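You operate a simulated robot arm through the tools that you are given. There is no shell and no other tool. Be economical: measure what you need, move in short steps, check, and stop when the job is done.

The job below is to be done with a simulated robot arm. You get a single attempt, and the scene is never put back.

JOB
Push the thick green seal ring home in the coupler.
Fine: lay it on the coupler, slide the carrier IN, push the seal button, slide the carrier OUT again; leave the latch and the other thick rings.
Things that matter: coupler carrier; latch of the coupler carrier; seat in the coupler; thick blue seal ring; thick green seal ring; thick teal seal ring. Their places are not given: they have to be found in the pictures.

The check looks at the end state, three seconds after you hand in, the way a careful person would. Anything else that was tipped, shoved, dropped, spilled or broken makes it a failure. Lids that push on must go on centred and level and be pressed home; caps that screw on are set level and turned clockwise until they are tight.

ROBOT AND FRAMES
A 7-joint arm with a two-finger parallel gripper, fixed in place. Base frame: the origin is at the foot of the arm, x ahead of it, y to its left, z up; the work surface is at about z = 8. Lengths are in mm, angles in degrees, forces in N, time in s.
With the tool pointing down near the work surface it reaches from about 240 to 620 mm from the base axis. Its first joint turns from -66.0 to 66.0 degrees. Payload 2.6 kg.
Tool frame: the origin (TCP) lies between the finger pads and is the grasp point; the fingertips stand 30 mm ahead of it; z points along the fingers, y is the line along which they close. Largest opening 94 mm; finger width 28, thickness 10; the body of the gripper, 50 by 96 mm, starts 55 mm behind the TCP.
Orientation is that of the tool frame in the base frame, as a unit quaternion [x, y, z, w]. With the fingers straight down and closing along the base's y, the tool's x points along the base's -x, its y along +y and its z along -z.

CONTROLS
- The arm moves only by the tool apply_moves. Its argument "increments" is a list of rows, each a list of 7 numbers: the shift along the tool's x, y, z in units of 300 mm (1.0 is 300 mm), then the turn, a rotation vector about the tool's x, y, z in units of 120 degrees (1.0 is 120 degrees), then the gripper command, from -1 (fully open) to 1 (shut), values between in proportion. In form: [[dx, dy, dz, rx, ry, rz, gripper], ...]. A call has 1 to 20 rows; each row is the pose to reach, as a shift and turn from the pose commanded when the call began, along the tool's axes at that moment. A call with a number of a shift or a turn outside -1 to 1 is refused whole. Rows are played at 5 a second. More than 50 mm and 8.6 degrees between two rows, or a gripper value outside its range, and nothing of the call is played. A pose out of reach is approached as far as the arm can. The call stops where the force on the tool passes 40 N (or 10 N more than at its start, if that is more) or the arm is blocked; 0.2 s more then pass. Each finger travels about 72 mm/s and halts on what it meets, pressing with about 38 N; the grip force reading is that of the motor and also rises with nothing between the fingers. The clock runs only during rows and for 0.2 s after the last one: add rows that repeat a pose to give the fingers time. The reply holds the time, the measured pose of the TCP, the force on the tool along the base axes, the opening and the grip force, in the units named above and with some noise, with the torque about the TCP (base axes, N m) and any sound that the robot's microphone picked up.
- Cameras (640 x 400 px; columns grow to the right, rows downward): "scene" is fixed at [54.2, 444, 566.8]; the picture's right is [-0.61, -0.79, 0.00], its down [-0.38, 0.29, -0.88] and it looks along [0.69, -0.54, -0.48] (base axes); focal length 352 px, centre (320, 200). "wrist" rides on the gripper at [76, 14, -102] in the tool frame; the picture's right is [-0.18, 0.98, 0.00], its down [-0.75, -0.14, -0.64] and it looks along [-0.63, -0.12, 0.77] (tool axes); focal length 243 px, centre (320, 200).
- capture(camera): a new picture of that camera. It takes no simulated time.
- probe_pixels(camera, pixels): for up to 12 pixels [column, row] of the newest picture of that camera ("zoom" is the newest enlarged one), the place [x, y, z] in the base frame of the surface seen there, good to about 2 mm, but the place of the scene camera against the robot may be out by one fixed shift of up to 12 mm in any direction. It takes no simulated time.
- close_up(camera, box): a new picture of the part [left, top, right, bottom] of that camera's present view, enlarged. It takes no simulated time.
- sign_off(): hands the job in; it is judged then, once.

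Go step by step. Measure first, check grasps and placings, and put right what went wrong. The budget is 80 turns and 54 pictures, counting those below and the enlarged ones. Unless the task says otherwise, let go and move clear before handing in, and close with one line.

The tools are called after ">>>" as a command line: name --pt "numbers of a row" for each row, then --argument value for the rest, lists and objects as JSON in quotes. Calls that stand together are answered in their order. apply_moves: Moves the arm, as the interface text tells. Its arguments: {"type":"object","properties":{"increments":{"type":"array"}},"required":["increments"]} The other tools are called the same way: capture (camera) takes a picture; probe_pixels (camera, pixels) gives the place of the surface under pixels of a picture; close_up (camera, box) takes an enlarged picture of a part of a camera's view; sign_off () hands the job in.

At the start:

```text
time: 0.0
ee_pos: [334.3, -85.1, 373.0]
orientation: [0.0, 1.0, 0.0, 0.0]
ft_force: [-0.3, 0.8, -0.1]
wrist_torque: [-0.01, 0.02, -0.02]
opening: 94.0
grasp_force: 0.0
```

scene: 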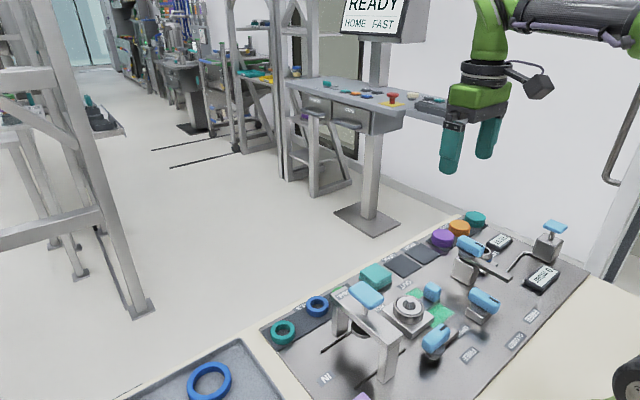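
wrist: 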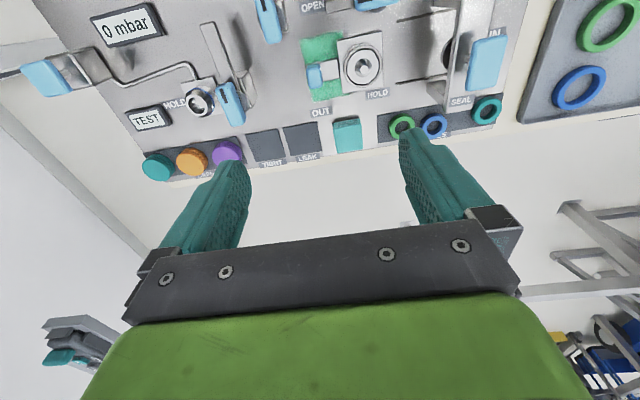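

The wrist picture shows a panel with small rings near (402,125), (433,125), (487,110), and a tray with larger rings at the right. I'll enlarge these to identify everything.

>>> close_up --camera "wrist" --box '[370, 0, 640, 170]'

>>> close_up --camera "wrist" --box '[240, 0, 510, 170]'

>>> close_up --camera "scene" --box '[240, 200, 560, 400]'

```text
2.35 times, centred on (505, 85) of wrist
```

zoom: 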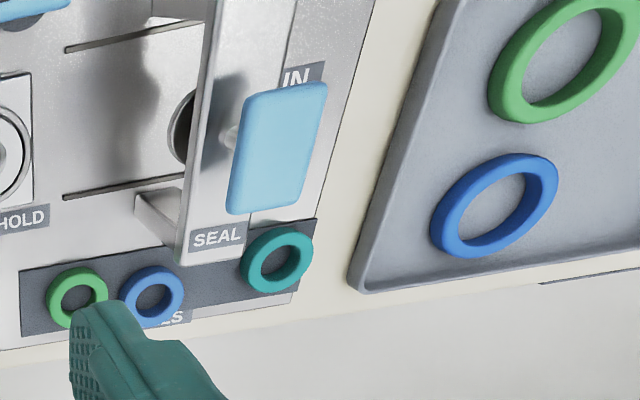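

```text
2.35 times, centred on (375, 85) of wrist
```

zoom: 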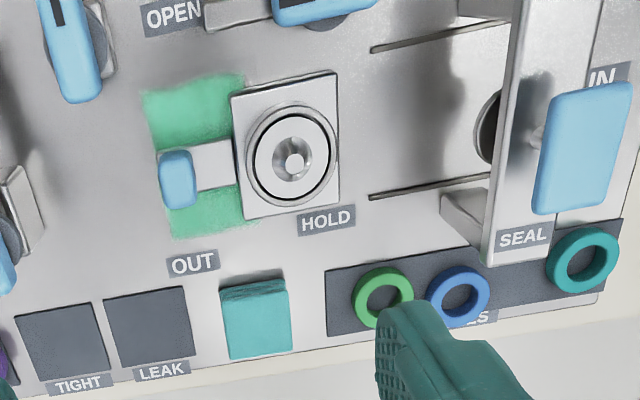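

```text
2.00 times, centred on (400, 300) of scene
```

zoom: 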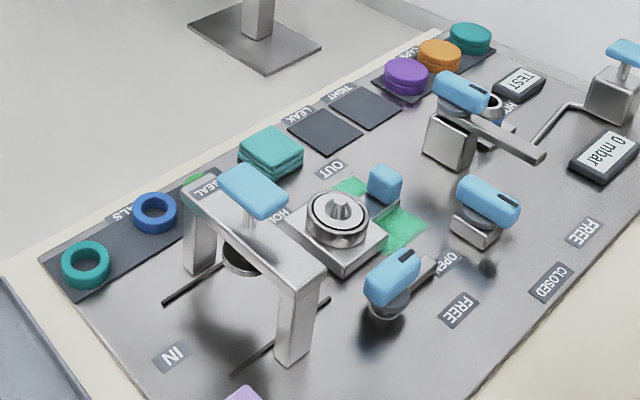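

The panel holds green, blue and teal rings, with the coupler under no ring and the press arch with its blue SEAL button at the IN end. I'll probe the key points through the wrist camera.

>>> capture --camera "wrist"

>>> probe_pixels --camera "wrist" --pixels '[[402, 125], [402, 116], [393, 123], [433, 125], [363, 66], [344, 66], [384, 66], [363, 46], [363, 86], [318, 75], [487, 62], [470, 20]]'

>>> probe_pixels --camera "wrist" --pixels '[[606, 12], [580, 75], [562, 90], [600, 85], [450, 100], [395, 80], [410, 20], [487, 98], [487, 121], [348, 125], [345, 112], [340, 36]]'

```text
48 pictures are left
```

wrist: 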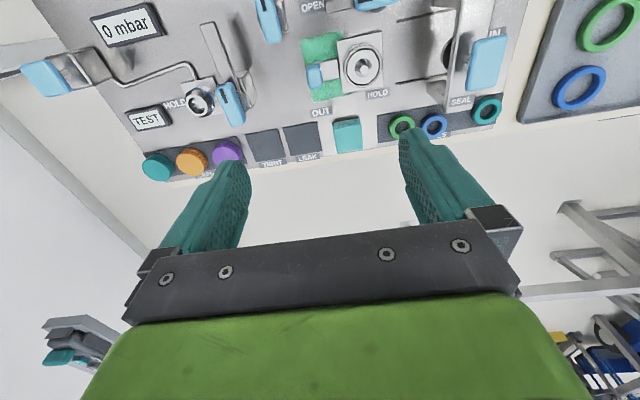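

```text
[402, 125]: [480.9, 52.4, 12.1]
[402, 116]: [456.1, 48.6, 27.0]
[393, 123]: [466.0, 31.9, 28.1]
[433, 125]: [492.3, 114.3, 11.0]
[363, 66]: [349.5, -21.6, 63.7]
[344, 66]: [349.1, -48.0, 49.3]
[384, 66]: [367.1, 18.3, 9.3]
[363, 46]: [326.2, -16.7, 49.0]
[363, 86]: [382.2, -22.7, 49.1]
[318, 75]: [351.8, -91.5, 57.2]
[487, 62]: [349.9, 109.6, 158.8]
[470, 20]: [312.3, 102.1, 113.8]
```

```text
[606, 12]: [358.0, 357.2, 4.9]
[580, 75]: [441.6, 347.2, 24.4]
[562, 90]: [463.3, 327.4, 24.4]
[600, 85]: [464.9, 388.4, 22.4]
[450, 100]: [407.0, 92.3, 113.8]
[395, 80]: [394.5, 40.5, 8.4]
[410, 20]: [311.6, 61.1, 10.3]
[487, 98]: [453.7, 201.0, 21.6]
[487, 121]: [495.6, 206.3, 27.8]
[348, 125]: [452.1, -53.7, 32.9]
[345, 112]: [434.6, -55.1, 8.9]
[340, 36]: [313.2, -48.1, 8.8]
```

The green ring sits near (478,50) and the coupler near (350,-20) with its top at about z=49. The rings are close together along y, so I'll turn the gripper to close along x and look from above the green ring.

>>> apply_moves --pt "-0.04 0.0375 0.04 0 0 -0.0625 -1" --pt "-0.08 0.075 0.08 0 0 -0.125 -1" --pt "-0.12 0.1125 0.12 0 0 -0.1875 -1" --pt "-0.16 0.15 0.16 0 0 -0.25 -1" --pt "-0.2 0.1875 0.2 0 0 -0.3125 -1" --pt "-0.24 0.225 0.24 0 0 -0.375 -1" --pt "-0.28 0.2625 0.28 0 0 -0.4375 -1" --pt "-0.32 0.3 0.32 0 0 -0.5 -1" --pt "-0.36 0.3375 0.36 0 0 -0.5625 -1" --pt "-0.4 0.375 0.4 0 0 -0.625 -1" --pt "-0.44 0.4125 0.44 0 0 -0.6875 -1" --pt "-0.48 0.45 0.5 0 0 -0.75 -1"

>>> capture --camera "wrist"

```text
time: 2.6
ee_pos: [477.9, 47.3, 225.0]
orientation: [0.707, -0.707, 0.001, 0.0]
ft_force: [0.7, -0.6, 0.6]
wrist_torque: [-0.02, -0.03, -0.02]
opening: 94.1
grasp_force: 0.0
```

```text
47 pictures are left
```

wrist: 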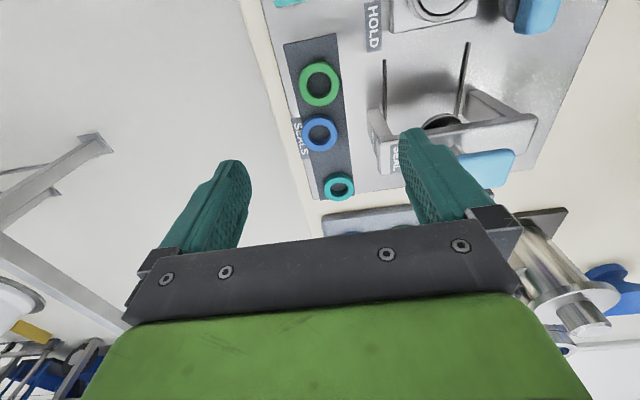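

The green ring is now clearly seen at (320,84). I'll enlarge and probe it.

>>> close_up --camera "wrist" --box '[260, 30, 420, 130]'

>>> probe_pixels --camera "wrist" --pixels '[[304, 84], [336, 84], [320, 67], [319, 101], [320, 83], [309, 72], [331, 97], [309, 96], [332, 73], [345, 60], [307, 133], [334, 133]]'

```text
4.00 times, centred on (340, 80) of wrist
```

zoom: 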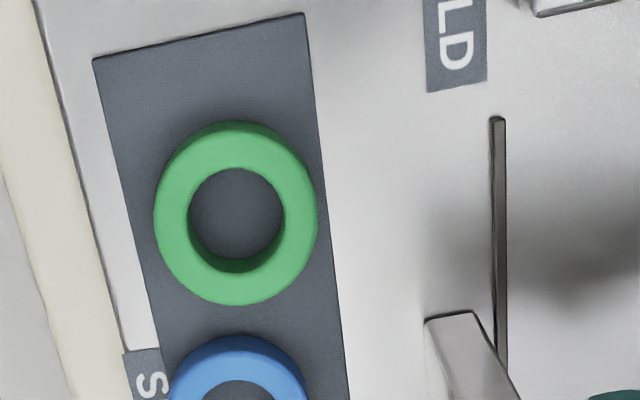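

```text
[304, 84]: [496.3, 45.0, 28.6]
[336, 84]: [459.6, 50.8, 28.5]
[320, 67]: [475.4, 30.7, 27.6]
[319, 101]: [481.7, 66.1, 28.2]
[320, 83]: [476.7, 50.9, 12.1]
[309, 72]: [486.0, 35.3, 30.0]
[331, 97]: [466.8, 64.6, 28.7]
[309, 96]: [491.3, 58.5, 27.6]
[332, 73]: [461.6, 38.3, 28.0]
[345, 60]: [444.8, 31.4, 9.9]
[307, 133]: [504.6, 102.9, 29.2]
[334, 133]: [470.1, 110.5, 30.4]
```

The ring is centred near (478,49), about 44 mm outside, with its top at z≈28.5. Before grasping I'll look at the coupler seat from above.

>>> apply_moves --pt "0.05 0.08 0 0 0 0 -1" --pt "0.1 0.16 0 0 0 0 -1" --pt "0.16 0.24 0 0 0 0 -1" --pt "0.223 0.34 0 0 0 0 -1"

>>> close_up --camera "wrist" --box '[230, 0, 430, 125]'

>>> capture --camera "wrist"

```text
time: 3.6
ee_pos: [377.1, -17.6, 223.5]
orientation: [-0.706, 0.708, 0.0, 0.001]
ft_force: [-0.2, 0.2, -0.3]
wrist_torque: [0.02, 0.02, 0.01]
opening: 93.8
grasp_force: 0.1
```

```text
3.20 times, centred on (330, 62) of wrist
```

zoom: 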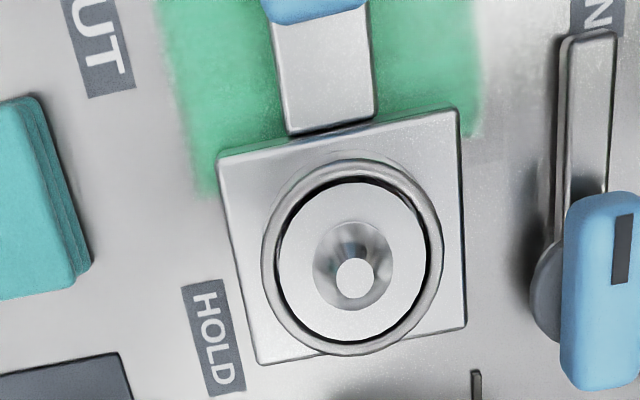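

```text
44 pictures are left
```

wrist: 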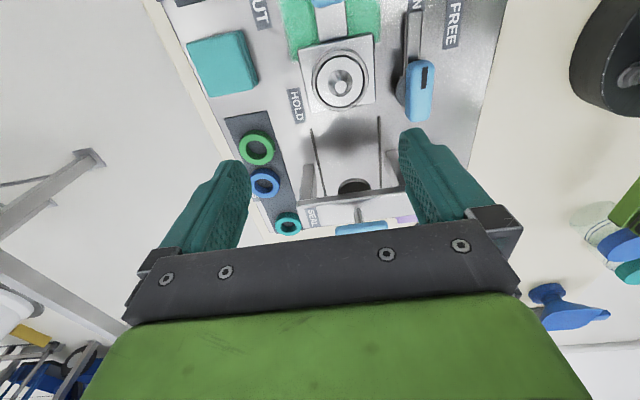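

The coupler at (343,82) has a cone, a flat disc with a dark groove and an outer rim. I'll probe heights across it, using the zoom.

>>> probe_pixels --camera "zoom" --pixels '[[355, 278], [330, 260], [300, 230], [400, 230], [405, 300], [310, 310], [268, 265], [435, 265], [350, 350], [350, 170], [240, 250], [320, 90]]'

>>> probe_pixels --camera "wrist" --pixels '[[329, 2], [410, 30], [420, 90], [316, 82], [371, 82], [340, 68], [340, 100], [375, 160], [315, 160], [340, 208], [306, 180], [355, 188]]'

```text
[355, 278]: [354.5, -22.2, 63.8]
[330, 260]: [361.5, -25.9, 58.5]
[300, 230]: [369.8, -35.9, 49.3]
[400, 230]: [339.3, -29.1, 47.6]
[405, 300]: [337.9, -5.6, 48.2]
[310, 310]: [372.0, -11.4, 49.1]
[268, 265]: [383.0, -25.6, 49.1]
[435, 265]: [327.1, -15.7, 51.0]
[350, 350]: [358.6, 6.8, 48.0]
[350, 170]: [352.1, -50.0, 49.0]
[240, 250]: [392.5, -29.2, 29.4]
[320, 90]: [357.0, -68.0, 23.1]
```

```text
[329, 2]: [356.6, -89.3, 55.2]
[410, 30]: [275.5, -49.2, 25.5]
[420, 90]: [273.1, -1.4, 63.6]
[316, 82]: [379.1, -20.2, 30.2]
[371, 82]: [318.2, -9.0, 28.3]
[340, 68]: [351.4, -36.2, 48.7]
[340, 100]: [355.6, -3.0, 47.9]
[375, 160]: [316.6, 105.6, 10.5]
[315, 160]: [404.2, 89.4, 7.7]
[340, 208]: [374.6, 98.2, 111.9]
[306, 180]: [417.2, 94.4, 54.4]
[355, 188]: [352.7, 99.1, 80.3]
```

The seat is centred near (355,-21.5) with the rim top at z≈49 and the cone to 64. I'll go over the green ring and down, keeping the fingertips about 6 mm above the ring's bottom so that they clear the rim later.

>>> apply_moves --pt "-0.055 -0.085 0 0 0 0 -0.5" --pt "-0.11 -0.17 0 0 0 0 -0.5" --pt "-0.165 -0.253 0 0 0 0 -0.5" --pt "-0.222 -0.337 0 0 0 0 -0.5" --pt "-0.222 -0.337 0.13 0 0 0 -0.5" --pt "-0.222 -0.337 0.26 0 0 0 -0.5" --pt "-0.222 -0.337 0.38 0 0 0 -0.5" --pt "-0.222 -0.337 0.48 0 0 0 -0.5" --pt "-0.222 -0.337 0.48 0 0 0 -0.5"

>>> capture --camera "wrist"

```text
time: 5.6
ee_pos: [478.3, 48.8, 77.4]
orientation: [-0.706, 0.708, 0.0, 0.001]
ft_force: [-0.5, 0.0, 1.1]
wrist_torque: [-0.02, 0.02, 0.05]
opening: 70.5
grasp_force: 0.0
```

```text
43 pictures are left
```

wrist: 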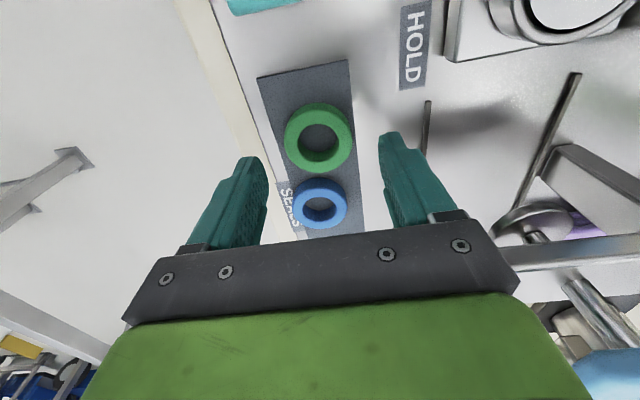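

>>> probe_pixels --camera "wrist" --pixels '[[288, 130], [348, 128], [318, 108], [321, 165], [295, 112], [343, 152], [297, 155], [341, 114], [280, 100], [300, 195]]'

```text
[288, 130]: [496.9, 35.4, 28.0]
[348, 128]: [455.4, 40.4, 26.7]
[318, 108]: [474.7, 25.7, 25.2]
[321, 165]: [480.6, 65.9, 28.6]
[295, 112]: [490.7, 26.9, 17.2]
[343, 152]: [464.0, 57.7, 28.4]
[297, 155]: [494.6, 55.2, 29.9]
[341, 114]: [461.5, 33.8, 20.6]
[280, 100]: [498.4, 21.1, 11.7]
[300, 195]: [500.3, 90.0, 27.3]
```

The centre is consistent at about (478,48.5). I'll descend to TCP z≈47 and close.

>>> apply_moves --pt "0.001 0 0.05 0 0 0 -0.5" --pt "0.001 0 0.101 0 0 0 -0.5" --pt "0.001 0 0.101 0 0 0 -0.2" --pt "0.001 0 0.101 0 0 0 0" --pt "0.001 0 0.101 0 0 0 0.2" --pt "0.001 0 0.101 0 0 0 0.2" --pt "0.001 0 0.101 0 0 0 0.2"

>>> capture --camera "wrist"

```text
time: 7.2
ee_pos: [480.3, 50.2, 48.3]
orientation: [0.708, -0.706, 0.001, 0.0]
ft_force: [-0.4, -0.8, -0.4]
wrist_torque: [0.01, 0.04, 0.01]
opening: 46.4
grasp_force: 38.2
```

```text
42 pictures are left
```

wrist: 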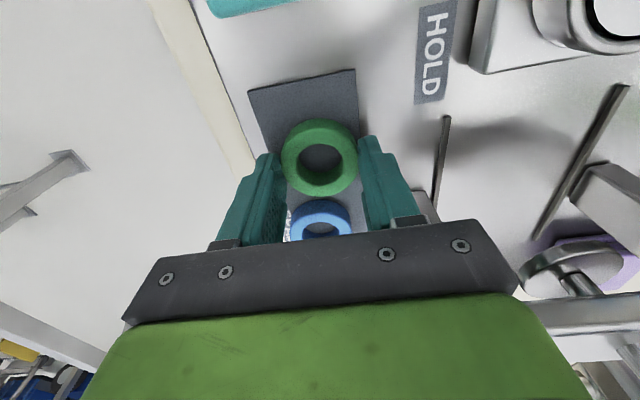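

The fingers halted at 46.4 mm with 38 N, so the ring is held. I'll lift it and check it in hand.

>>> apply_moves --pt "0 0 -0.06 0 0 0 0.2" --pt "0 0 -0.15 0 0 0 0.2" --pt "0 0 -0.25 0 0 0 0.2" --pt "0 0 -0.25 0 0 0 0.2"

>>> close_up --camera "wrist" --box '[220, 80, 420, 205]'

>>> capture --camera "scene"

```text
time: 8.2
ee_pos: [478.6, 48.8, 122.3]
orientation: [0.707, -0.707, -0.001, 0.0]
ft_force: [-0.2, -0.7, -0.2]
wrist_torque: [0.0, -0.02, 0.0]
opening: 46.3
grasp_force: 38.3
```

```text
3.20 times, centred on (320, 142) of wrist
```

zoom: 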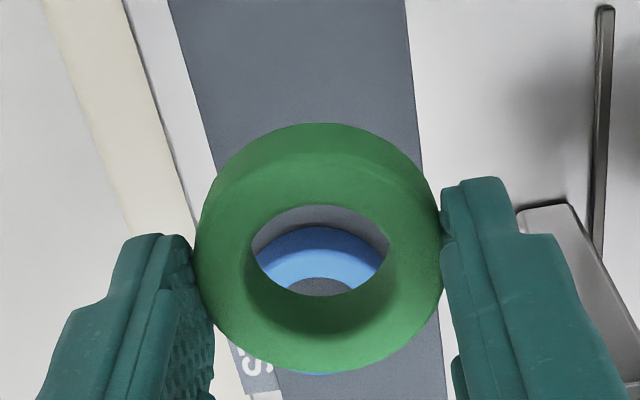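

```text
40 pictures are left
```

scene: 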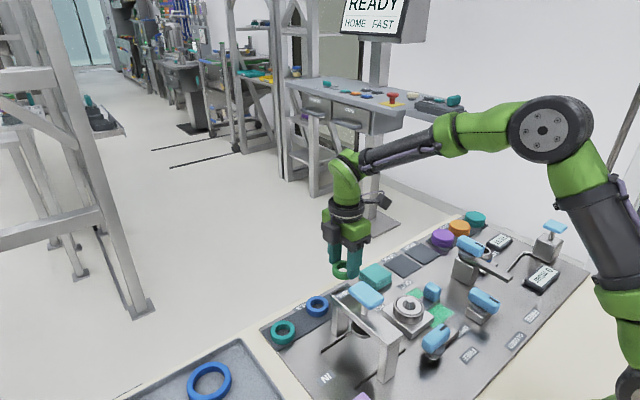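

The ring is lifted cleanly and looks level. I'll probe its top face to find its centre relative to the TCP.

>>> probe_pixels --camera "zoom" --pixels '[[320, 190], [320, 200], [320, 350], [320, 362], [230, 265], [410, 265], [225, 290], [418, 290], [260, 205], [385, 205], [250, 340], [390, 340]]'

>>> close_up --camera "scene" --box '[300, 220, 400, 290]'

```text
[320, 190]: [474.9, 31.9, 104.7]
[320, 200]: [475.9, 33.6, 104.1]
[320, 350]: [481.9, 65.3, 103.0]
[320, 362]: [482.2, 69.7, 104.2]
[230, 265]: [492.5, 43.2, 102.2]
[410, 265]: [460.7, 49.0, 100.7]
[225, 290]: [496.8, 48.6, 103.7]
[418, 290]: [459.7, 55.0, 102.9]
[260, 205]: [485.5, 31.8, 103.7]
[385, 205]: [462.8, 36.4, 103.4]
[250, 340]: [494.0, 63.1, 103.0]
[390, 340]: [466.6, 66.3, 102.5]
```

```text
5.71 times, centred on (350, 255) of scene
```

zoom: 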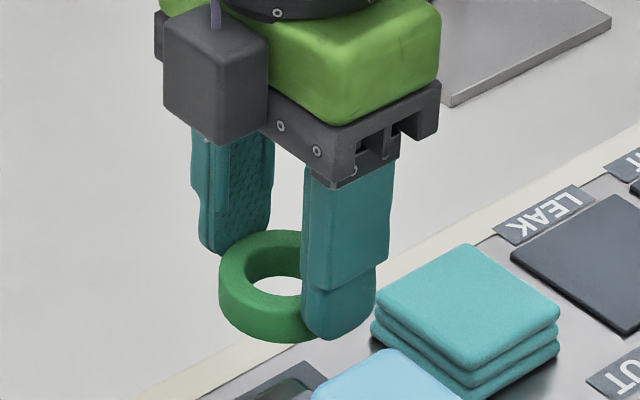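

The ring is level, its centre matches the TCP, and its bottom is about 36 mm below the TCP. I'll carry it over the coupler at this height.

>>> apply_moves --pt "0.05 0.08 0 0 0 0 0.2" --pt "0.1 0.17 0 0 0 0 0.2" --pt "0.15 0.25 0 0 0 0 0.2" --pt "0.2 0.34 0 0 0 0 0.2" --pt "0.236 0.408 0 0 0 0 0.2" --pt "0.236 0.408 0 0 0 0 0.2"

>>> close_up --camera "wrist" --box '[220, 60, 420, 185]'

>>> close_up --camera "scene" --box '[320, 220, 480, 345]'

```text
time: 9.6
ee_pos: [353.5, -21.8, 124.1]
orientation: [-0.707, 0.707, 0.0, 0.0]
ft_force: [-1.2, -0.8, -0.4]
wrist_torque: [0.02, 0.0, 0.03]
opening: 46.3
grasp_force: 37.9
```

```text
3.20 times, centred on (320, 122) of wrist
```

zoom: 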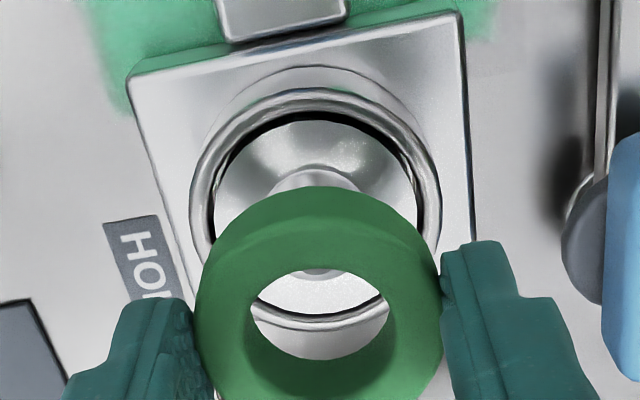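

```text
3.20 times, centred on (400, 282) of scene
```

zoom: 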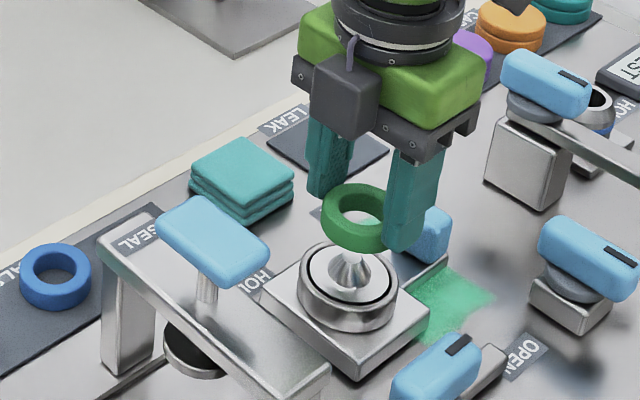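

The ring hovers above the coupler. I'll probe the rim and ring in the same zoomed wrist view to compare centres.

>>> close_up --camera "wrist" --box '[220, 60, 420, 185]'

>>> probe_pixels --camera "zoom" --pixels '[[199, 195], [431, 180], [200, 215], [434, 200], [310, 97], [320, 324], [232, 190], [400, 170], [220, 345], [418, 345], [320, 250], [325, 385]]'

```text
3.20 times, centred on (320, 122) of wrist
```

zoom: 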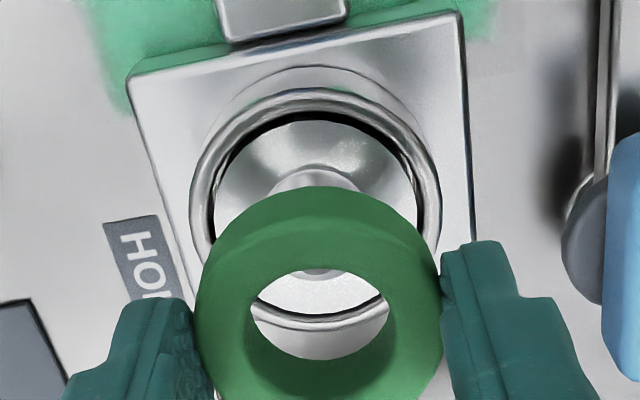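

```text
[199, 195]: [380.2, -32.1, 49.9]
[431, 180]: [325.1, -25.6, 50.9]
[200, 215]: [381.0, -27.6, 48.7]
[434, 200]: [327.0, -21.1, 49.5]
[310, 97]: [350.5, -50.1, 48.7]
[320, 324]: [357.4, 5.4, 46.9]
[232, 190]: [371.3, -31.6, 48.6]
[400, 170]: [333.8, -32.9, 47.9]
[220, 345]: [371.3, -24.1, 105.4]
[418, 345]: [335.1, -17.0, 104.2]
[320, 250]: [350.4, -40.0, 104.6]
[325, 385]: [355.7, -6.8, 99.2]
```

The seat centre is about (354.3,-22) and the ring about (353.3,-22), so I'll nudge 0.7 mm and lower slowly towards the seat.

>>> apply_moves --pt "0 -0.002 -0.0 0 0 0 0.2" --pt "0 -0.002 0.04 0 0 0 0.2" --pt "0 -0.002 0.08 0 0 0 0.2" --pt "0 -0.002 0.1 0 0 0 0.2" --pt "0 -0.002 0.11 0 0 0 0.2" --pt "0 -0.002 0.11 0 0 0 0.2"

>>> close_up --camera "wrist" --box '[220, 60, 420, 185]'

>>> close_up --camera "scene" --box '[360, 250, 460, 320]'

```text
time: 11.0
ee_pos: [356.7, -21.0, 89.7]
orientation: [-0.707, 0.707, 0.0, -0.001]
ft_force: [0.1, 1.2, -0.7]
wrist_torque: [0.02, 0.04, -0.01]
opening: 46.2
grasp_force: 38.2
```

```text
3.20 times, centred on (320, 122) of wrist
```

zoom: 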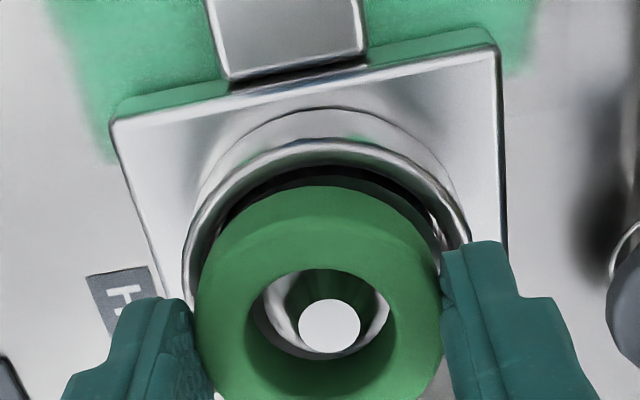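

```text
5.71 times, centred on (410, 285) of scene
```

zoom: 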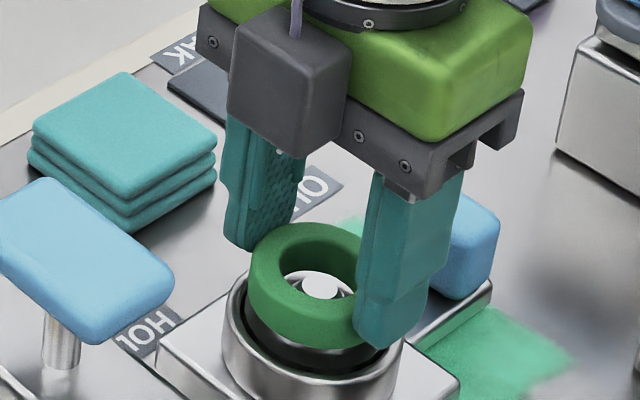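

The cone tip shows at (330,325) in the zoom against the hole centre at column 320, i.e. the ring is about 1.9 mm too far in +x. I'll correct that and lower slowly onto the seat.

>>> apply_moves --pt "-0.0015 0.0063 0 0 0 0 0.2" --pt "-0.0015 0.0063 0.003 0 0 0 0.2" --pt "-0.0015 0.0063 0.007 0 0 0 0.2" --pt "-0.0015 0.0063 0.01 0 0 0 0.2" --pt "-0.0015 0.0063 0.01 0 0 0 0.2"

>>> close_up --camera "wrist" --box '[220, 60, 420, 185]'

```text
time: 12.2
ee_pos: [354.1, -21.3, 87.9]
orientation: [-0.707, 0.707, 0.0, 0.0]
ft_force: [0.1, 1.6, 2.0]
wrist_torque: [0.09, -0.02, -0.01]
opening: 46.2
grasp_force: 38.1
```

```text
3.20 times, centred on (320, 122) of wrist
```

zoom: 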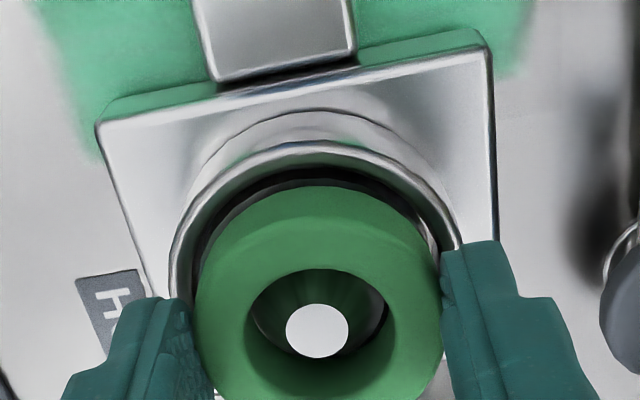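

Nearly centred now (cone at column 317), with a first light contact of 2 N. I'll lower a little further.

>>> apply_moves --pt "0 -0.001 0.003 0 0 0 0.2" --pt "0 -0.001 0.006 0 0 0 0.2" --pt "0 -0.001 0.009 0 0 0 0.2" --pt "0 -0.001 0.012 0 0 0 0.2" --pt "0 -0.001 0.012 0 0 0 0.2"

>>> close_up --camera "wrist" --box '[220, 60, 420, 185]'

>>> close_up --camera "scene" --box '[360, 250, 460, 320]'

```text
time: 13.4
ee_pos: [354.2, -21.9, 83.9]
orientation: [-0.706, 0.708, 0.0, 0.0]
ft_force: [-3.3, 3.6, 7.9]
wrist_torque: [0.11, 0.15, 0.04]
opening: 46.1
grasp_force: 37.7
```

```text
3.20 times, centred on (320, 122) of wrist
```

zoom: 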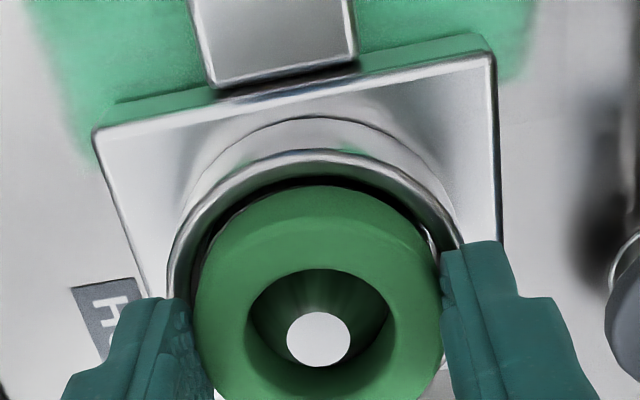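

```text
5.71 times, centred on (410, 285) of scene
```

zoom: 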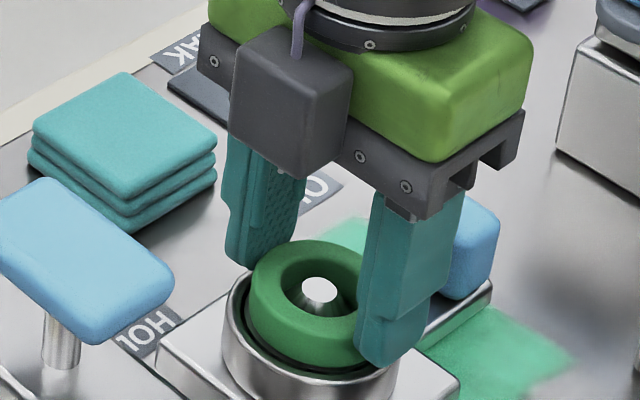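

The contact is 8 N upward with the ring low on the cone and level in the scene zoom. I'll release it and raise the hand to inspect.

>>> apply_moves --pt "0 0 0 0 0 0 0.0" --pt "0 0 0 0 0 0 -0.4" --pt "0 0 0 0 0 0 -0.6" --pt "0 0 -0.05 0 0 0 -0.6" --pt "0 0 -0.15 0 0 0 -0.6" --pt "0 0 -0.25 0 0 0 -0.6" --pt "0 0 -0.35 0 0 0 -0.6" --pt "0 0 -0.35 0 0 0 -0.6"

>>> close_up --camera "wrist" --box '[240, 60, 400, 160]'

>>> close_up --camera "scene" --box '[360, 265, 460, 335]'

```text
time: 15.2
ee_pos: [355.9, -22.0, 189.0]
orientation: [0.707, -0.707, 0.0, 0.0]
ft_force: [-0.3, -0.6, -1.1]
wrist_torque: [0.0, 0.02, 0.03]
opening: 75.0
grasp_force: 0.0
```

```text
4.00 times, centred on (320, 110) of wrist
```

zoom: 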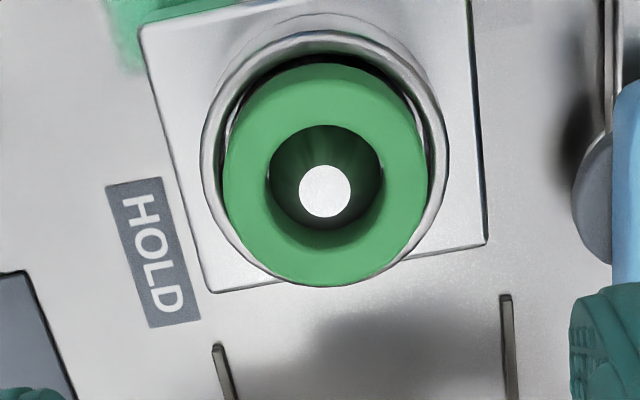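

```text
5.71 times, centred on (410, 300) of scene
```

zoom: 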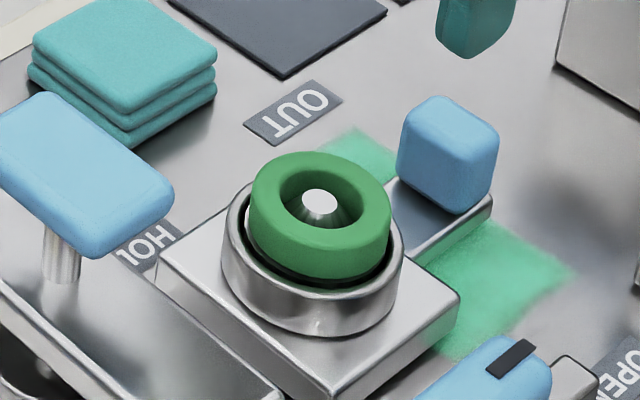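

The ring rests on the cone within the rim, at first look level and centred. I'll probe its top face for level, and probe the handle and arch.

>>> probe_pixels --camera "zoom" --pixels '[[320, 165], [320, 245], [270, 205], [375, 205], [435, 140], [490, 150], [440, 110], [450, 185]]'

>>> capture --camera "wrist"

>>> probe_pixels --camera "wrist" --pixels '[[300, 108], [341, 108], [320, 82], [322, 125], [325, 109], [305, 90], [336, 122], [306, 122], [338, 90]]'

```text
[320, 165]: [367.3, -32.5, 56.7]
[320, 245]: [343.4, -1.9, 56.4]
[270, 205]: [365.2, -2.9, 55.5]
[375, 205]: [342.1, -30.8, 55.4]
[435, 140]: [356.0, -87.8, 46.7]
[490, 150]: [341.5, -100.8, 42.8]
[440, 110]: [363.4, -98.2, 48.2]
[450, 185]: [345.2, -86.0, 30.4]
```

```text
28 pictures are left
```

wrist: 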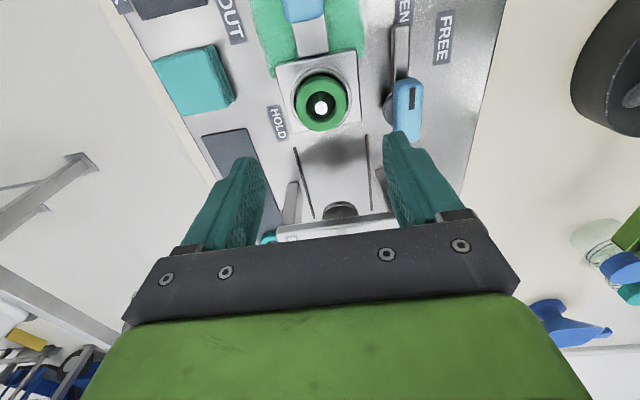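

```text
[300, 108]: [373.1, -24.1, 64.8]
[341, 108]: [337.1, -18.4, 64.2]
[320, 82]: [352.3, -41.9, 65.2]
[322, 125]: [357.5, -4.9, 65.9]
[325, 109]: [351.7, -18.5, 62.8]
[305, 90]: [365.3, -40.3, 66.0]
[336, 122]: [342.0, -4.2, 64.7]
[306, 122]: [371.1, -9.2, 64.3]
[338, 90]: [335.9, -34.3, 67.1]
```

The ring is level (top z≈65) and centred at about (355,-22). Next I need the exact extents of the blue handle cube and the press button.

>>> close_up --camera "scene" --box '[320, 260, 480, 385]'

>>> probe_pixels --camera "zoom" --pixels '[[165, 110], [210, 65], [262, 100], [120, 80], [215, 135], [410, 105], [452, 95], [435, 70], [425, 110], [440, 130], [150, 150], [310, 230]]'

>>> close_up --camera "wrist" --box '[240, 0, 400, 100]'

```text
3.20 times, centred on (400, 322) of scene
```

zoom: 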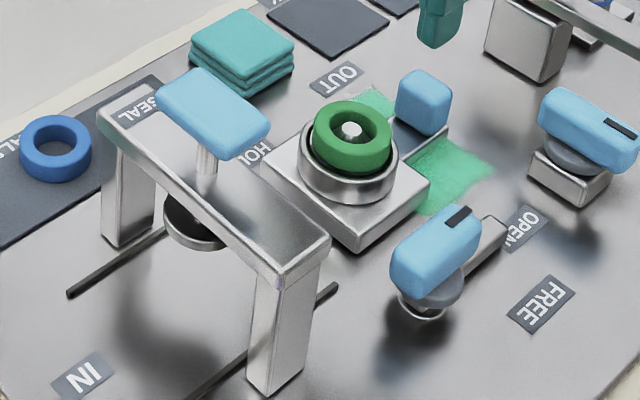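

```text
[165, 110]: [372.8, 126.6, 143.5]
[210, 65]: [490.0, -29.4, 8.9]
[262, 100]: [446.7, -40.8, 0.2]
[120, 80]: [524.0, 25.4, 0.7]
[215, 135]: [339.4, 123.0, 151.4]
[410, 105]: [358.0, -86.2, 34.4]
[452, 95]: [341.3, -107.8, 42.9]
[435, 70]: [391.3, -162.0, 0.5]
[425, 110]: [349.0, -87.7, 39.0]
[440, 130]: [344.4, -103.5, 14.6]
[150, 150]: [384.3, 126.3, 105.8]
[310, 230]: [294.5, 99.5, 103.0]
```

```text
4.00 times, centred on (320, 50) of wrist
```

zoom: 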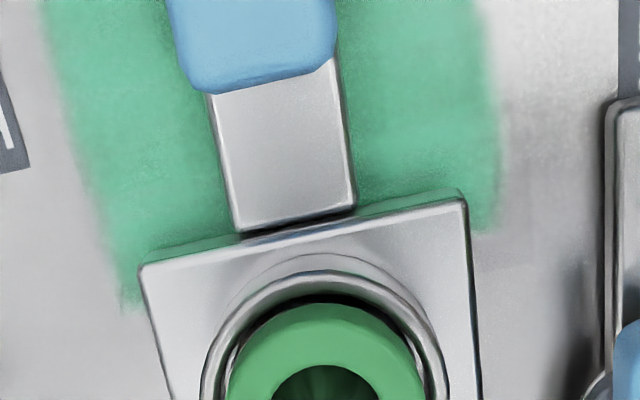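

Now I'll move above the handle cube (about (353,-97)) at height and look straight down on it.

>>> apply_moves --pt "0.08 0 0 0 0 0 -0.6" --pt "0.16 0 0 0 0 0 -0.6" --pt "0.25 0 0 0 0 0 -0.6" --pt "0.25 0 0 0 0 0 -0.6"

>>> close_up --camera "wrist" --box '[240, 40, 400, 140]'

>>> probe_pixels --camera "zoom" --pixels '[[320, 180], [320, 140], [320, 120], [320, 220], [290, 180], [270, 180], [350, 180], [370, 180], [320, 250], [320, 320], [250, 180], [390, 180]]'

```text
time: 16.2
ee_pos: [356.1, -95.6, 187.7]
orientation: [0.708, -0.707, -0.001, 0.0]
ft_force: [-0.2, -0.8, -0.4]
wrist_torque: [0.02, 0.0, 0.0]
opening: 75.2
grasp_force: 0.1
```

```text
4.00 times, centred on (320, 90) of wrist
```

zoom: 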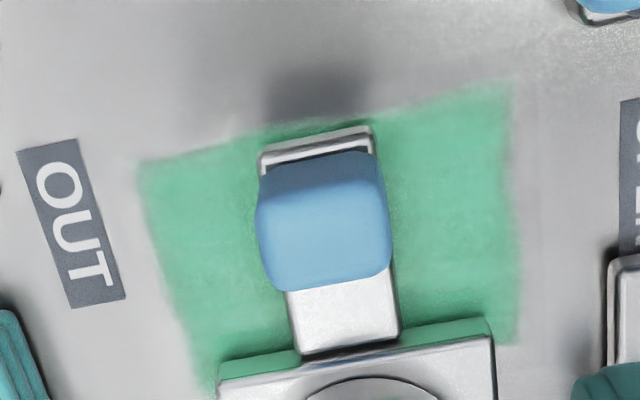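

```text
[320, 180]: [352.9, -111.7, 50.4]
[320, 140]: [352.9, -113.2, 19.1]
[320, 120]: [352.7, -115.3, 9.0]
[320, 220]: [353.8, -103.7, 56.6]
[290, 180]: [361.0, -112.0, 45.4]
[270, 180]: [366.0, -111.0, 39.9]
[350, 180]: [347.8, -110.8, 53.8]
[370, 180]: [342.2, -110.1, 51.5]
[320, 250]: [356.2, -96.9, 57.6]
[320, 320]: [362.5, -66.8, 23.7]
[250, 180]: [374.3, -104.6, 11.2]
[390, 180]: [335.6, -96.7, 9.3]
```

The cube spans x 341–368 and y −111 to −87, with its top at z≈57.5. I'll descend astride it and grasp it.

>>> apply_moves --pt "0.0167 0 0.13 0 0 0 -0.4" --pt "0.0167 0 0.26 0 0 0 -0.3" --pt "0.0167 0 0.36 0 0 0 -0.3" --pt "0.0167 0 0.42 0 0 0 -0.3" --pt "0.0167 0 0.42 0 0 0 0.1" --pt "0.0167 0 0.42 0 0 0 0.5" --pt "0.0167 0 0.42 0 0 0 0.6" --pt "0.0167 0 0.42 0 0 0 0.6"

>>> capture --camera "wrist"

```text
time: 18.0
ee_pos: [355.1, -102.5, 62.5]
orientation: [-0.706, 0.708, 0.0, -0.001]
ft_force: [-4.5, -0.4, -4.5]
wrist_torque: [-0.19, -0.22, 0.02]
opening: 31.9
grasp_force: 45.2
```

```text
24 pictures are left
```

wrist: 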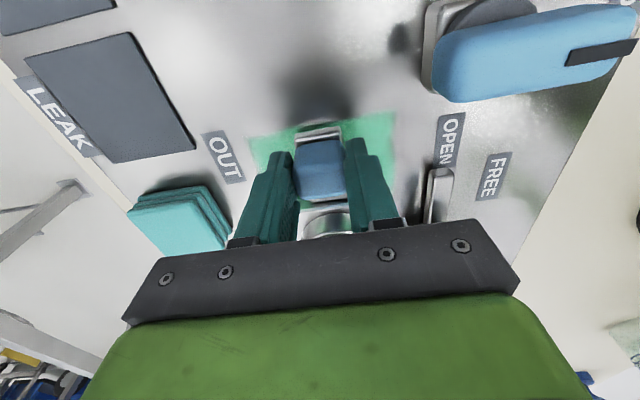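

The handle is gripped (31.9 mm, 45 N) with little side force. I'll slide the carrier IN gently, first about 60 mm.

>>> apply_moves --pt "-0.01 0 0 0 0 0 0.6" --pt "-0.03 0 0 0 0 0 0.6" --pt "-0.055 0 0 0 0 0 0.6" --pt "-0.08 0 0 0 0 0 0.6" --pt "-0.105 0 0 0 0 0 0.6" --pt "-0.13 0 0 0 0 0 0.6" --pt "-0.155 0 0 0 0 0 0.6" --pt "-0.18 0 0 0 0 0 0.6" --pt "-0.2 0 0 0 0 0 0.6" --pt "-0.2 0 0 0 0 0 0.6"

>>> close_up --camera "scene" --box '[300, 230, 500, 386]'

```text
time: 19.8
ee_pos: [355.7, -49.3, 63.7]
orientation: [0.707, -0.707, 0.001, -0.001]
ft_force: [3.4, 0.4, -1.8]
wrist_torque: [-0.35, 0.3, -0.08]
opening: 31.7
grasp_force: 45.4
stopped in row 8: the force on the tool passed its limit at 41 N (the readings are from after the stop); the commanded pose is now the measured one
```

```text
2.56 times, centred on (400, 308) of scene
```

zoom: 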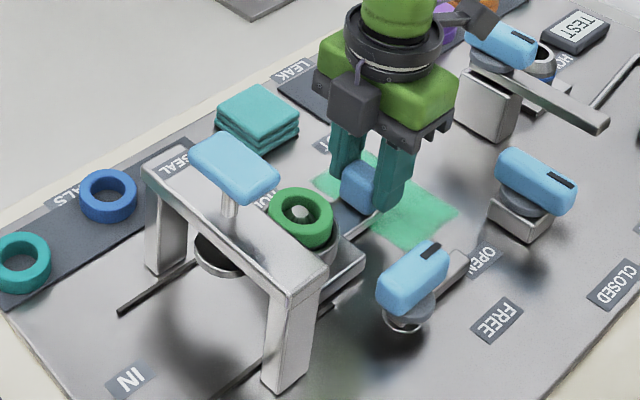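

It stopped at y≈-49 after 53 mm, with the force passing 41 N. Perhaps the track is not parallel to the base y axis, so I'll probe the slots and carrier edges for direction.

>>> capture --camera "scene"

>>> probe_pixels --camera "zoom" --pixels '[[122, 312], [185, 268], [222, 388], [262, 362], [155, 265], [268, 388], [362, 260], [340, 285], [150, 166], [288, 294], [320, 280], [470, 258]]'

>>> capture --camera "wrist"

```text
22 pictures are left
```

scene: 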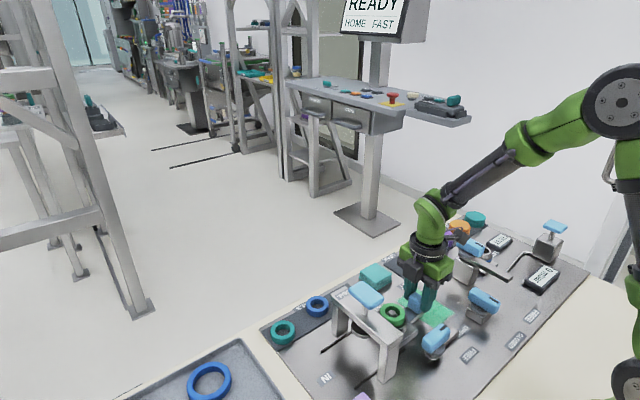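

```text
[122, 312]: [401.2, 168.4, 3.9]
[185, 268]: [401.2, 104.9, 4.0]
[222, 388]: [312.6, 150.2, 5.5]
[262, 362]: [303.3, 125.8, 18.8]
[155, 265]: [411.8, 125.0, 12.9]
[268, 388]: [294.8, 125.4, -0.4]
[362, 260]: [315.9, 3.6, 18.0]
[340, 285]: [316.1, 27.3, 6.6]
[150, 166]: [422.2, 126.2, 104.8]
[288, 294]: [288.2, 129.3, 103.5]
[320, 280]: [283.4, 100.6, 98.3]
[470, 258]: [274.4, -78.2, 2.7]
```

```text
21 pictures are left
```

wrist: 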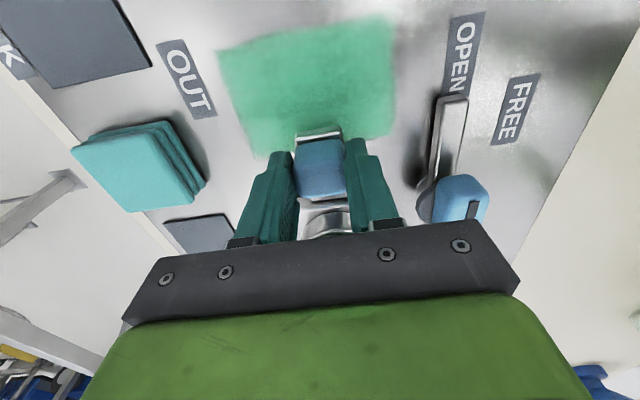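

The slots run parallel to base y (x≈401 at y 105 and 168), so the direction is right. I'll continue in a small, slow step to read the force.

>>> apply_moves --pt "-0.005 0 0 0 0 0 0.6" --pt "-0.01 0 0 0 0 0 0.6" --pt "-0.015 0 0 0 0 0 0.6" --pt "-0.02 0 0 0 0 0 0.6"

```text
time: 20.8
ee_pos: [354.4, -41.9, 63.9]
orientation: [-0.707, 0.707, -0.001, 0.001]
ft_force: [12.4, -0.2, -15.3]
wrist_torque: [0.03, 0.05, -0.41]
opening: 31.8
grasp_force: 45.0
```

The carrier moves; the side loads (fx +12, fz −15) are from my grip being slightly high and off in −x. I'll correct these while sliding further.

>>> apply_moves --pt "-0.005 -0.002 0.003 0 0 0 0.6" --pt "-0.015 -0.0025 0.004 0 0 0 0.6" --pt "-0.03 -0.003 0.004 0 0 0 0.6" --pt "-0.045 -0.003 0.004 0 0 0 0.6" --pt "-0.06 -0.003 0.004 0 0 0 0.6"

```text
time: 22.0
ee_pos: [355.6, -24.4, 62.8]
orientation: [-0.707, 0.707, 0.0, 0.0]
ft_force: [-1.6, 0.7, 4.0]
wrist_torque: [-0.19, -0.11, 0.08]
opening: 31.7
grasp_force: 44.9
stopped in row 5: the force on the tool passed its limit at 41 N (the readings are from after the stop); the commanded pose is now the measured one
```

It stopped again at y≈-24. I'll check the ring's clearance under the press head before going on.

>>> close_up --camera "scene" --box '[310, 270, 440, 370]'

```text
4.00 times, centred on (375, 320) of scene
```

zoom: 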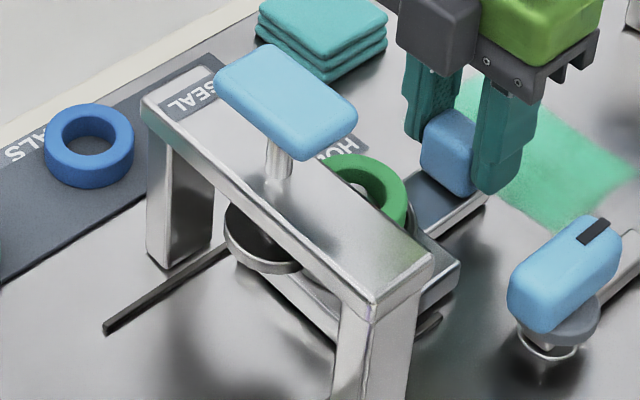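

>>> probe_pixels --camera "zoom" --pixels '[[262, 270], [240, 255], [230, 225], [255, 205], [395, 190], [385, 225], [285, 170], [270, 262], [340, 170], [345, 310]]'

```text
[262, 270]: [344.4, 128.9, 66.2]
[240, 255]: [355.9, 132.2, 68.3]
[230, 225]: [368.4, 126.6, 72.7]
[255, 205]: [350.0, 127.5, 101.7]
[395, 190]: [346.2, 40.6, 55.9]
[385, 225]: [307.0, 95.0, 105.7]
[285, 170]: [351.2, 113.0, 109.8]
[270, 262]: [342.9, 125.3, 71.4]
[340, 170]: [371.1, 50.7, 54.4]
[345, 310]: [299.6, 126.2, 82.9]
```

The press head's underside is about z 75 (after the scene offset), and the ring top is 66, so it clears. I'll continue in slow steps.

>>> apply_moves --pt "-0.006 0 0 0 0 0 0.6" --pt "-0.012 0 0 0 0 0 0.6" --pt "-0.018 0 0 0 0 0 0.6" --pt "-0.024 0 0 0 0 0 0.6" --pt "-0.03 0 0 0 0 0 0.6" --pt "-0.036 0 0 0 0 0 0.6"

```text
time: 23.4
ee_pos: [354.7, -15.0, 61.9]
orientation: [-0.707, 0.708, 0.001, 0.0]
ft_force: [-14.3, -0.6, 15.8]
wrist_torque: [-0.26, -0.21, 0.13]
opening: 32.0
grasp_force: 44.9
```

>>> apply_moves --pt "-0.004 0.002 -0.003 0 0 0 0.6" --pt "-0.012 0.003 -0.0035 0 0 0 0.6" --pt "-0.02 0.003 -0.0035 0 0 0 0.6" --pt "-0.028 0.003 -0.0035 0 0 0 0.6" --pt "-0.036 0.003 -0.0035 0 0 0 0.6" --pt "-0.044 0.003 -0.0035 0 0 0 0.6" --pt "-0.052 0.003 -0.0035 0 0 0 0.6"

```text
time: 25.0
ee_pos: [354.1, 0.8, 63.7]
orientation: [-0.707, 0.707, -0.001, 0.001]
ft_force: [2.2, 1.0, -1.9]
wrist_torque: [-0.38, 0.25, 0.0]
opening: 31.6
grasp_force: 45.0
stopped in row 7: the force on the tool passed its limit at 42 N (the readings are from after the stop); the commanded pose is now the measured one
```

>>> apply_moves --pt "-0.006 0 0 0 0 0 0.6" --pt "-0.012 0 0 0 0 0 0.6" --pt "-0.018 0 0 0 0 0 0.6" --pt "-0.024 0 0 0 0 0 0.6"

```text
time: 26.0
ee_pos: [355.3, 6.9, 63.9]
orientation: [0.708, -0.707, 0.002, -0.001]
ft_force: [13.7, -0.4, -10.9]
wrist_torque: [-0.05, 0.6, -0.32]
opening: 31.6
grasp_force: 44.8
```

>>> apply_moves --pt "-0.004 -0.002 0.002 0 0 0 0.6" --pt "-0.01 -0.003 0.0025 0 0 0 0.6" --pt "-0.016 -0.003 0.0025 0 0 0 0.6" --pt "-0.022 -0.003 0.0025 0 0 0 0.6" --pt "-0.028 -0.003 0.0025 0 0 0 0.6" --pt "-0.034 -0.003 0.0025 0 0 0 0.6"

>>> close_up --camera "scene" --box '[310, 270, 440, 370]'

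```text
time: 27.4
ee_pos: [354.8, 18.3, 62.9]
orientation: [-0.707, 0.707, 0.0, -0.002]
ft_force: [-25.5, -0.3, 30.9]
wrist_torque: [-0.33, 0.19, 0.24]
opening: 31.8
grasp_force: 43.7
```

```text
4.00 times, centred on (375, 320) of scene
```

zoom: 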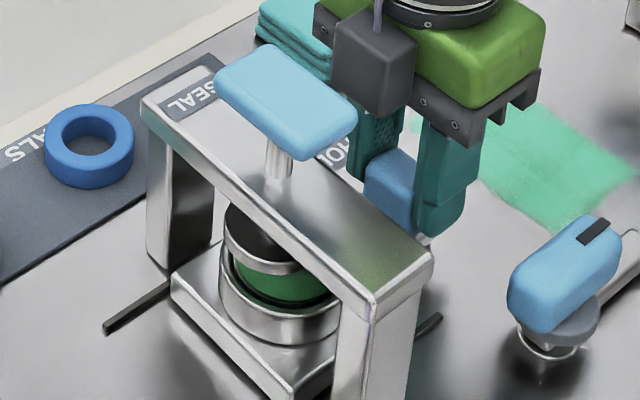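

Those side loads come from overcorrecting (about 45 N/mm stiffness), so I'll take back 0.6 mm and continue to the IN stop; the rim is still about 10 mm short of the press head.

>>> apply_moves --pt "0 0.002 -0.0018 0 0 0 0.6" --pt "-0.006 0.002 -0.0018 0 0 0 0.6" --pt "-0.012 0.002 -0.0018 0 0 0 0.6" --pt "-0.018 0.002 -0.0018 0 0 0 0.6" --pt "-0.024 0.002 -0.0018 0 0 0 0.6" --pt "-0.03 0.002 -0.0018 0 0 0 0.6" --pt "-0.036 0.002 -0.0018 0 0 0 0.6" --pt "-0.042 0.002 -0.0018 0 0 0 0.6" --pt "-0.048 0.002 -0.0018 0 0 0 0.6"

>>> close_up --camera "scene" --box '[310, 270, 440, 370]'

```text
time: 29.4
ee_pos: [355.8, 29.9, 62.9]
orientation: [-0.706, 0.708, -0.003, -0.001]
ft_force: [-9.7, -24.3, -1.2]
wrist_torque: [0.41, 0.15, 0.49]
opening: 31.9
grasp_force: 45.1
```

```text
4.00 times, centred on (375, 320) of scene
```

zoom: 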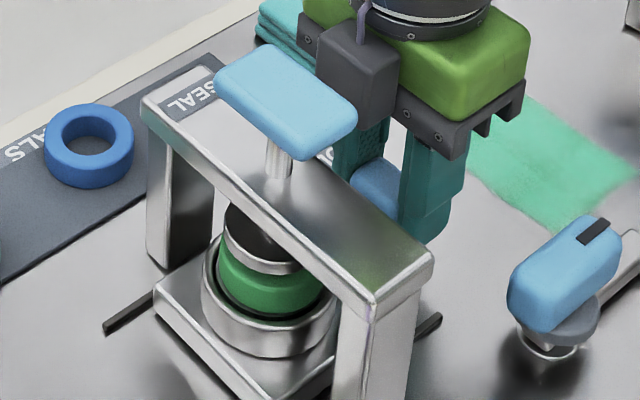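

A −24 N reaction along y shows the carrier has met the IN stop (TCP y≈30), and the ring sits under the press head. I'll let go and rise.

>>> apply_moves --pt "0.004 0 0 0 0 0 0.3" --pt "0.004 0 0 0 0 0 -0.1" --pt "0.004 0 0 0 0 0 -0.1" --pt "0.004 0 -0.1 0 0 0 -0.1" --pt "0.004 0 -0.2 0 0 0 -0.1" --pt "0.004 0 -0.3 0 0 0 -0.1" --pt "0.004 0 -0.4 0 0 0 -0.1" --pt "0.004 0 -0.5 0 0 0 0.5" --pt "0.004 0 -0.6 0 0 0 1" --pt "0.004 0 -0.6 0 0 0 1"

>>> capture --camera "wrist"

```text
time: 31.6
ee_pos: [353.4, 31.3, 244.4]
orientation: [-0.707, 0.707, -0.001, 0.0]
ft_force: [-0.9, -0.3, -0.3]
wrist_torque: [0.0, -0.01, 0.0]
opening: 0.3
grasp_force: 32.9
```

```text
17 pictures are left
```

wrist: 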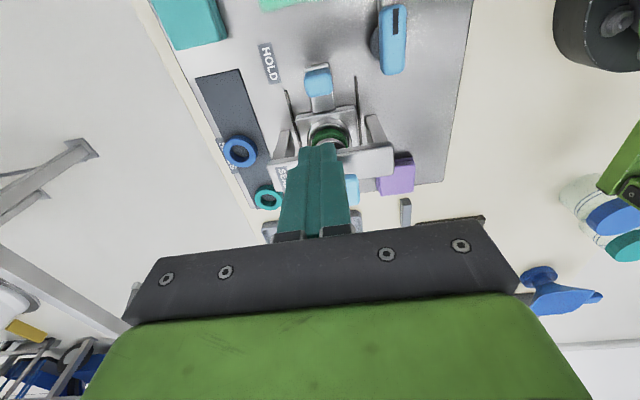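

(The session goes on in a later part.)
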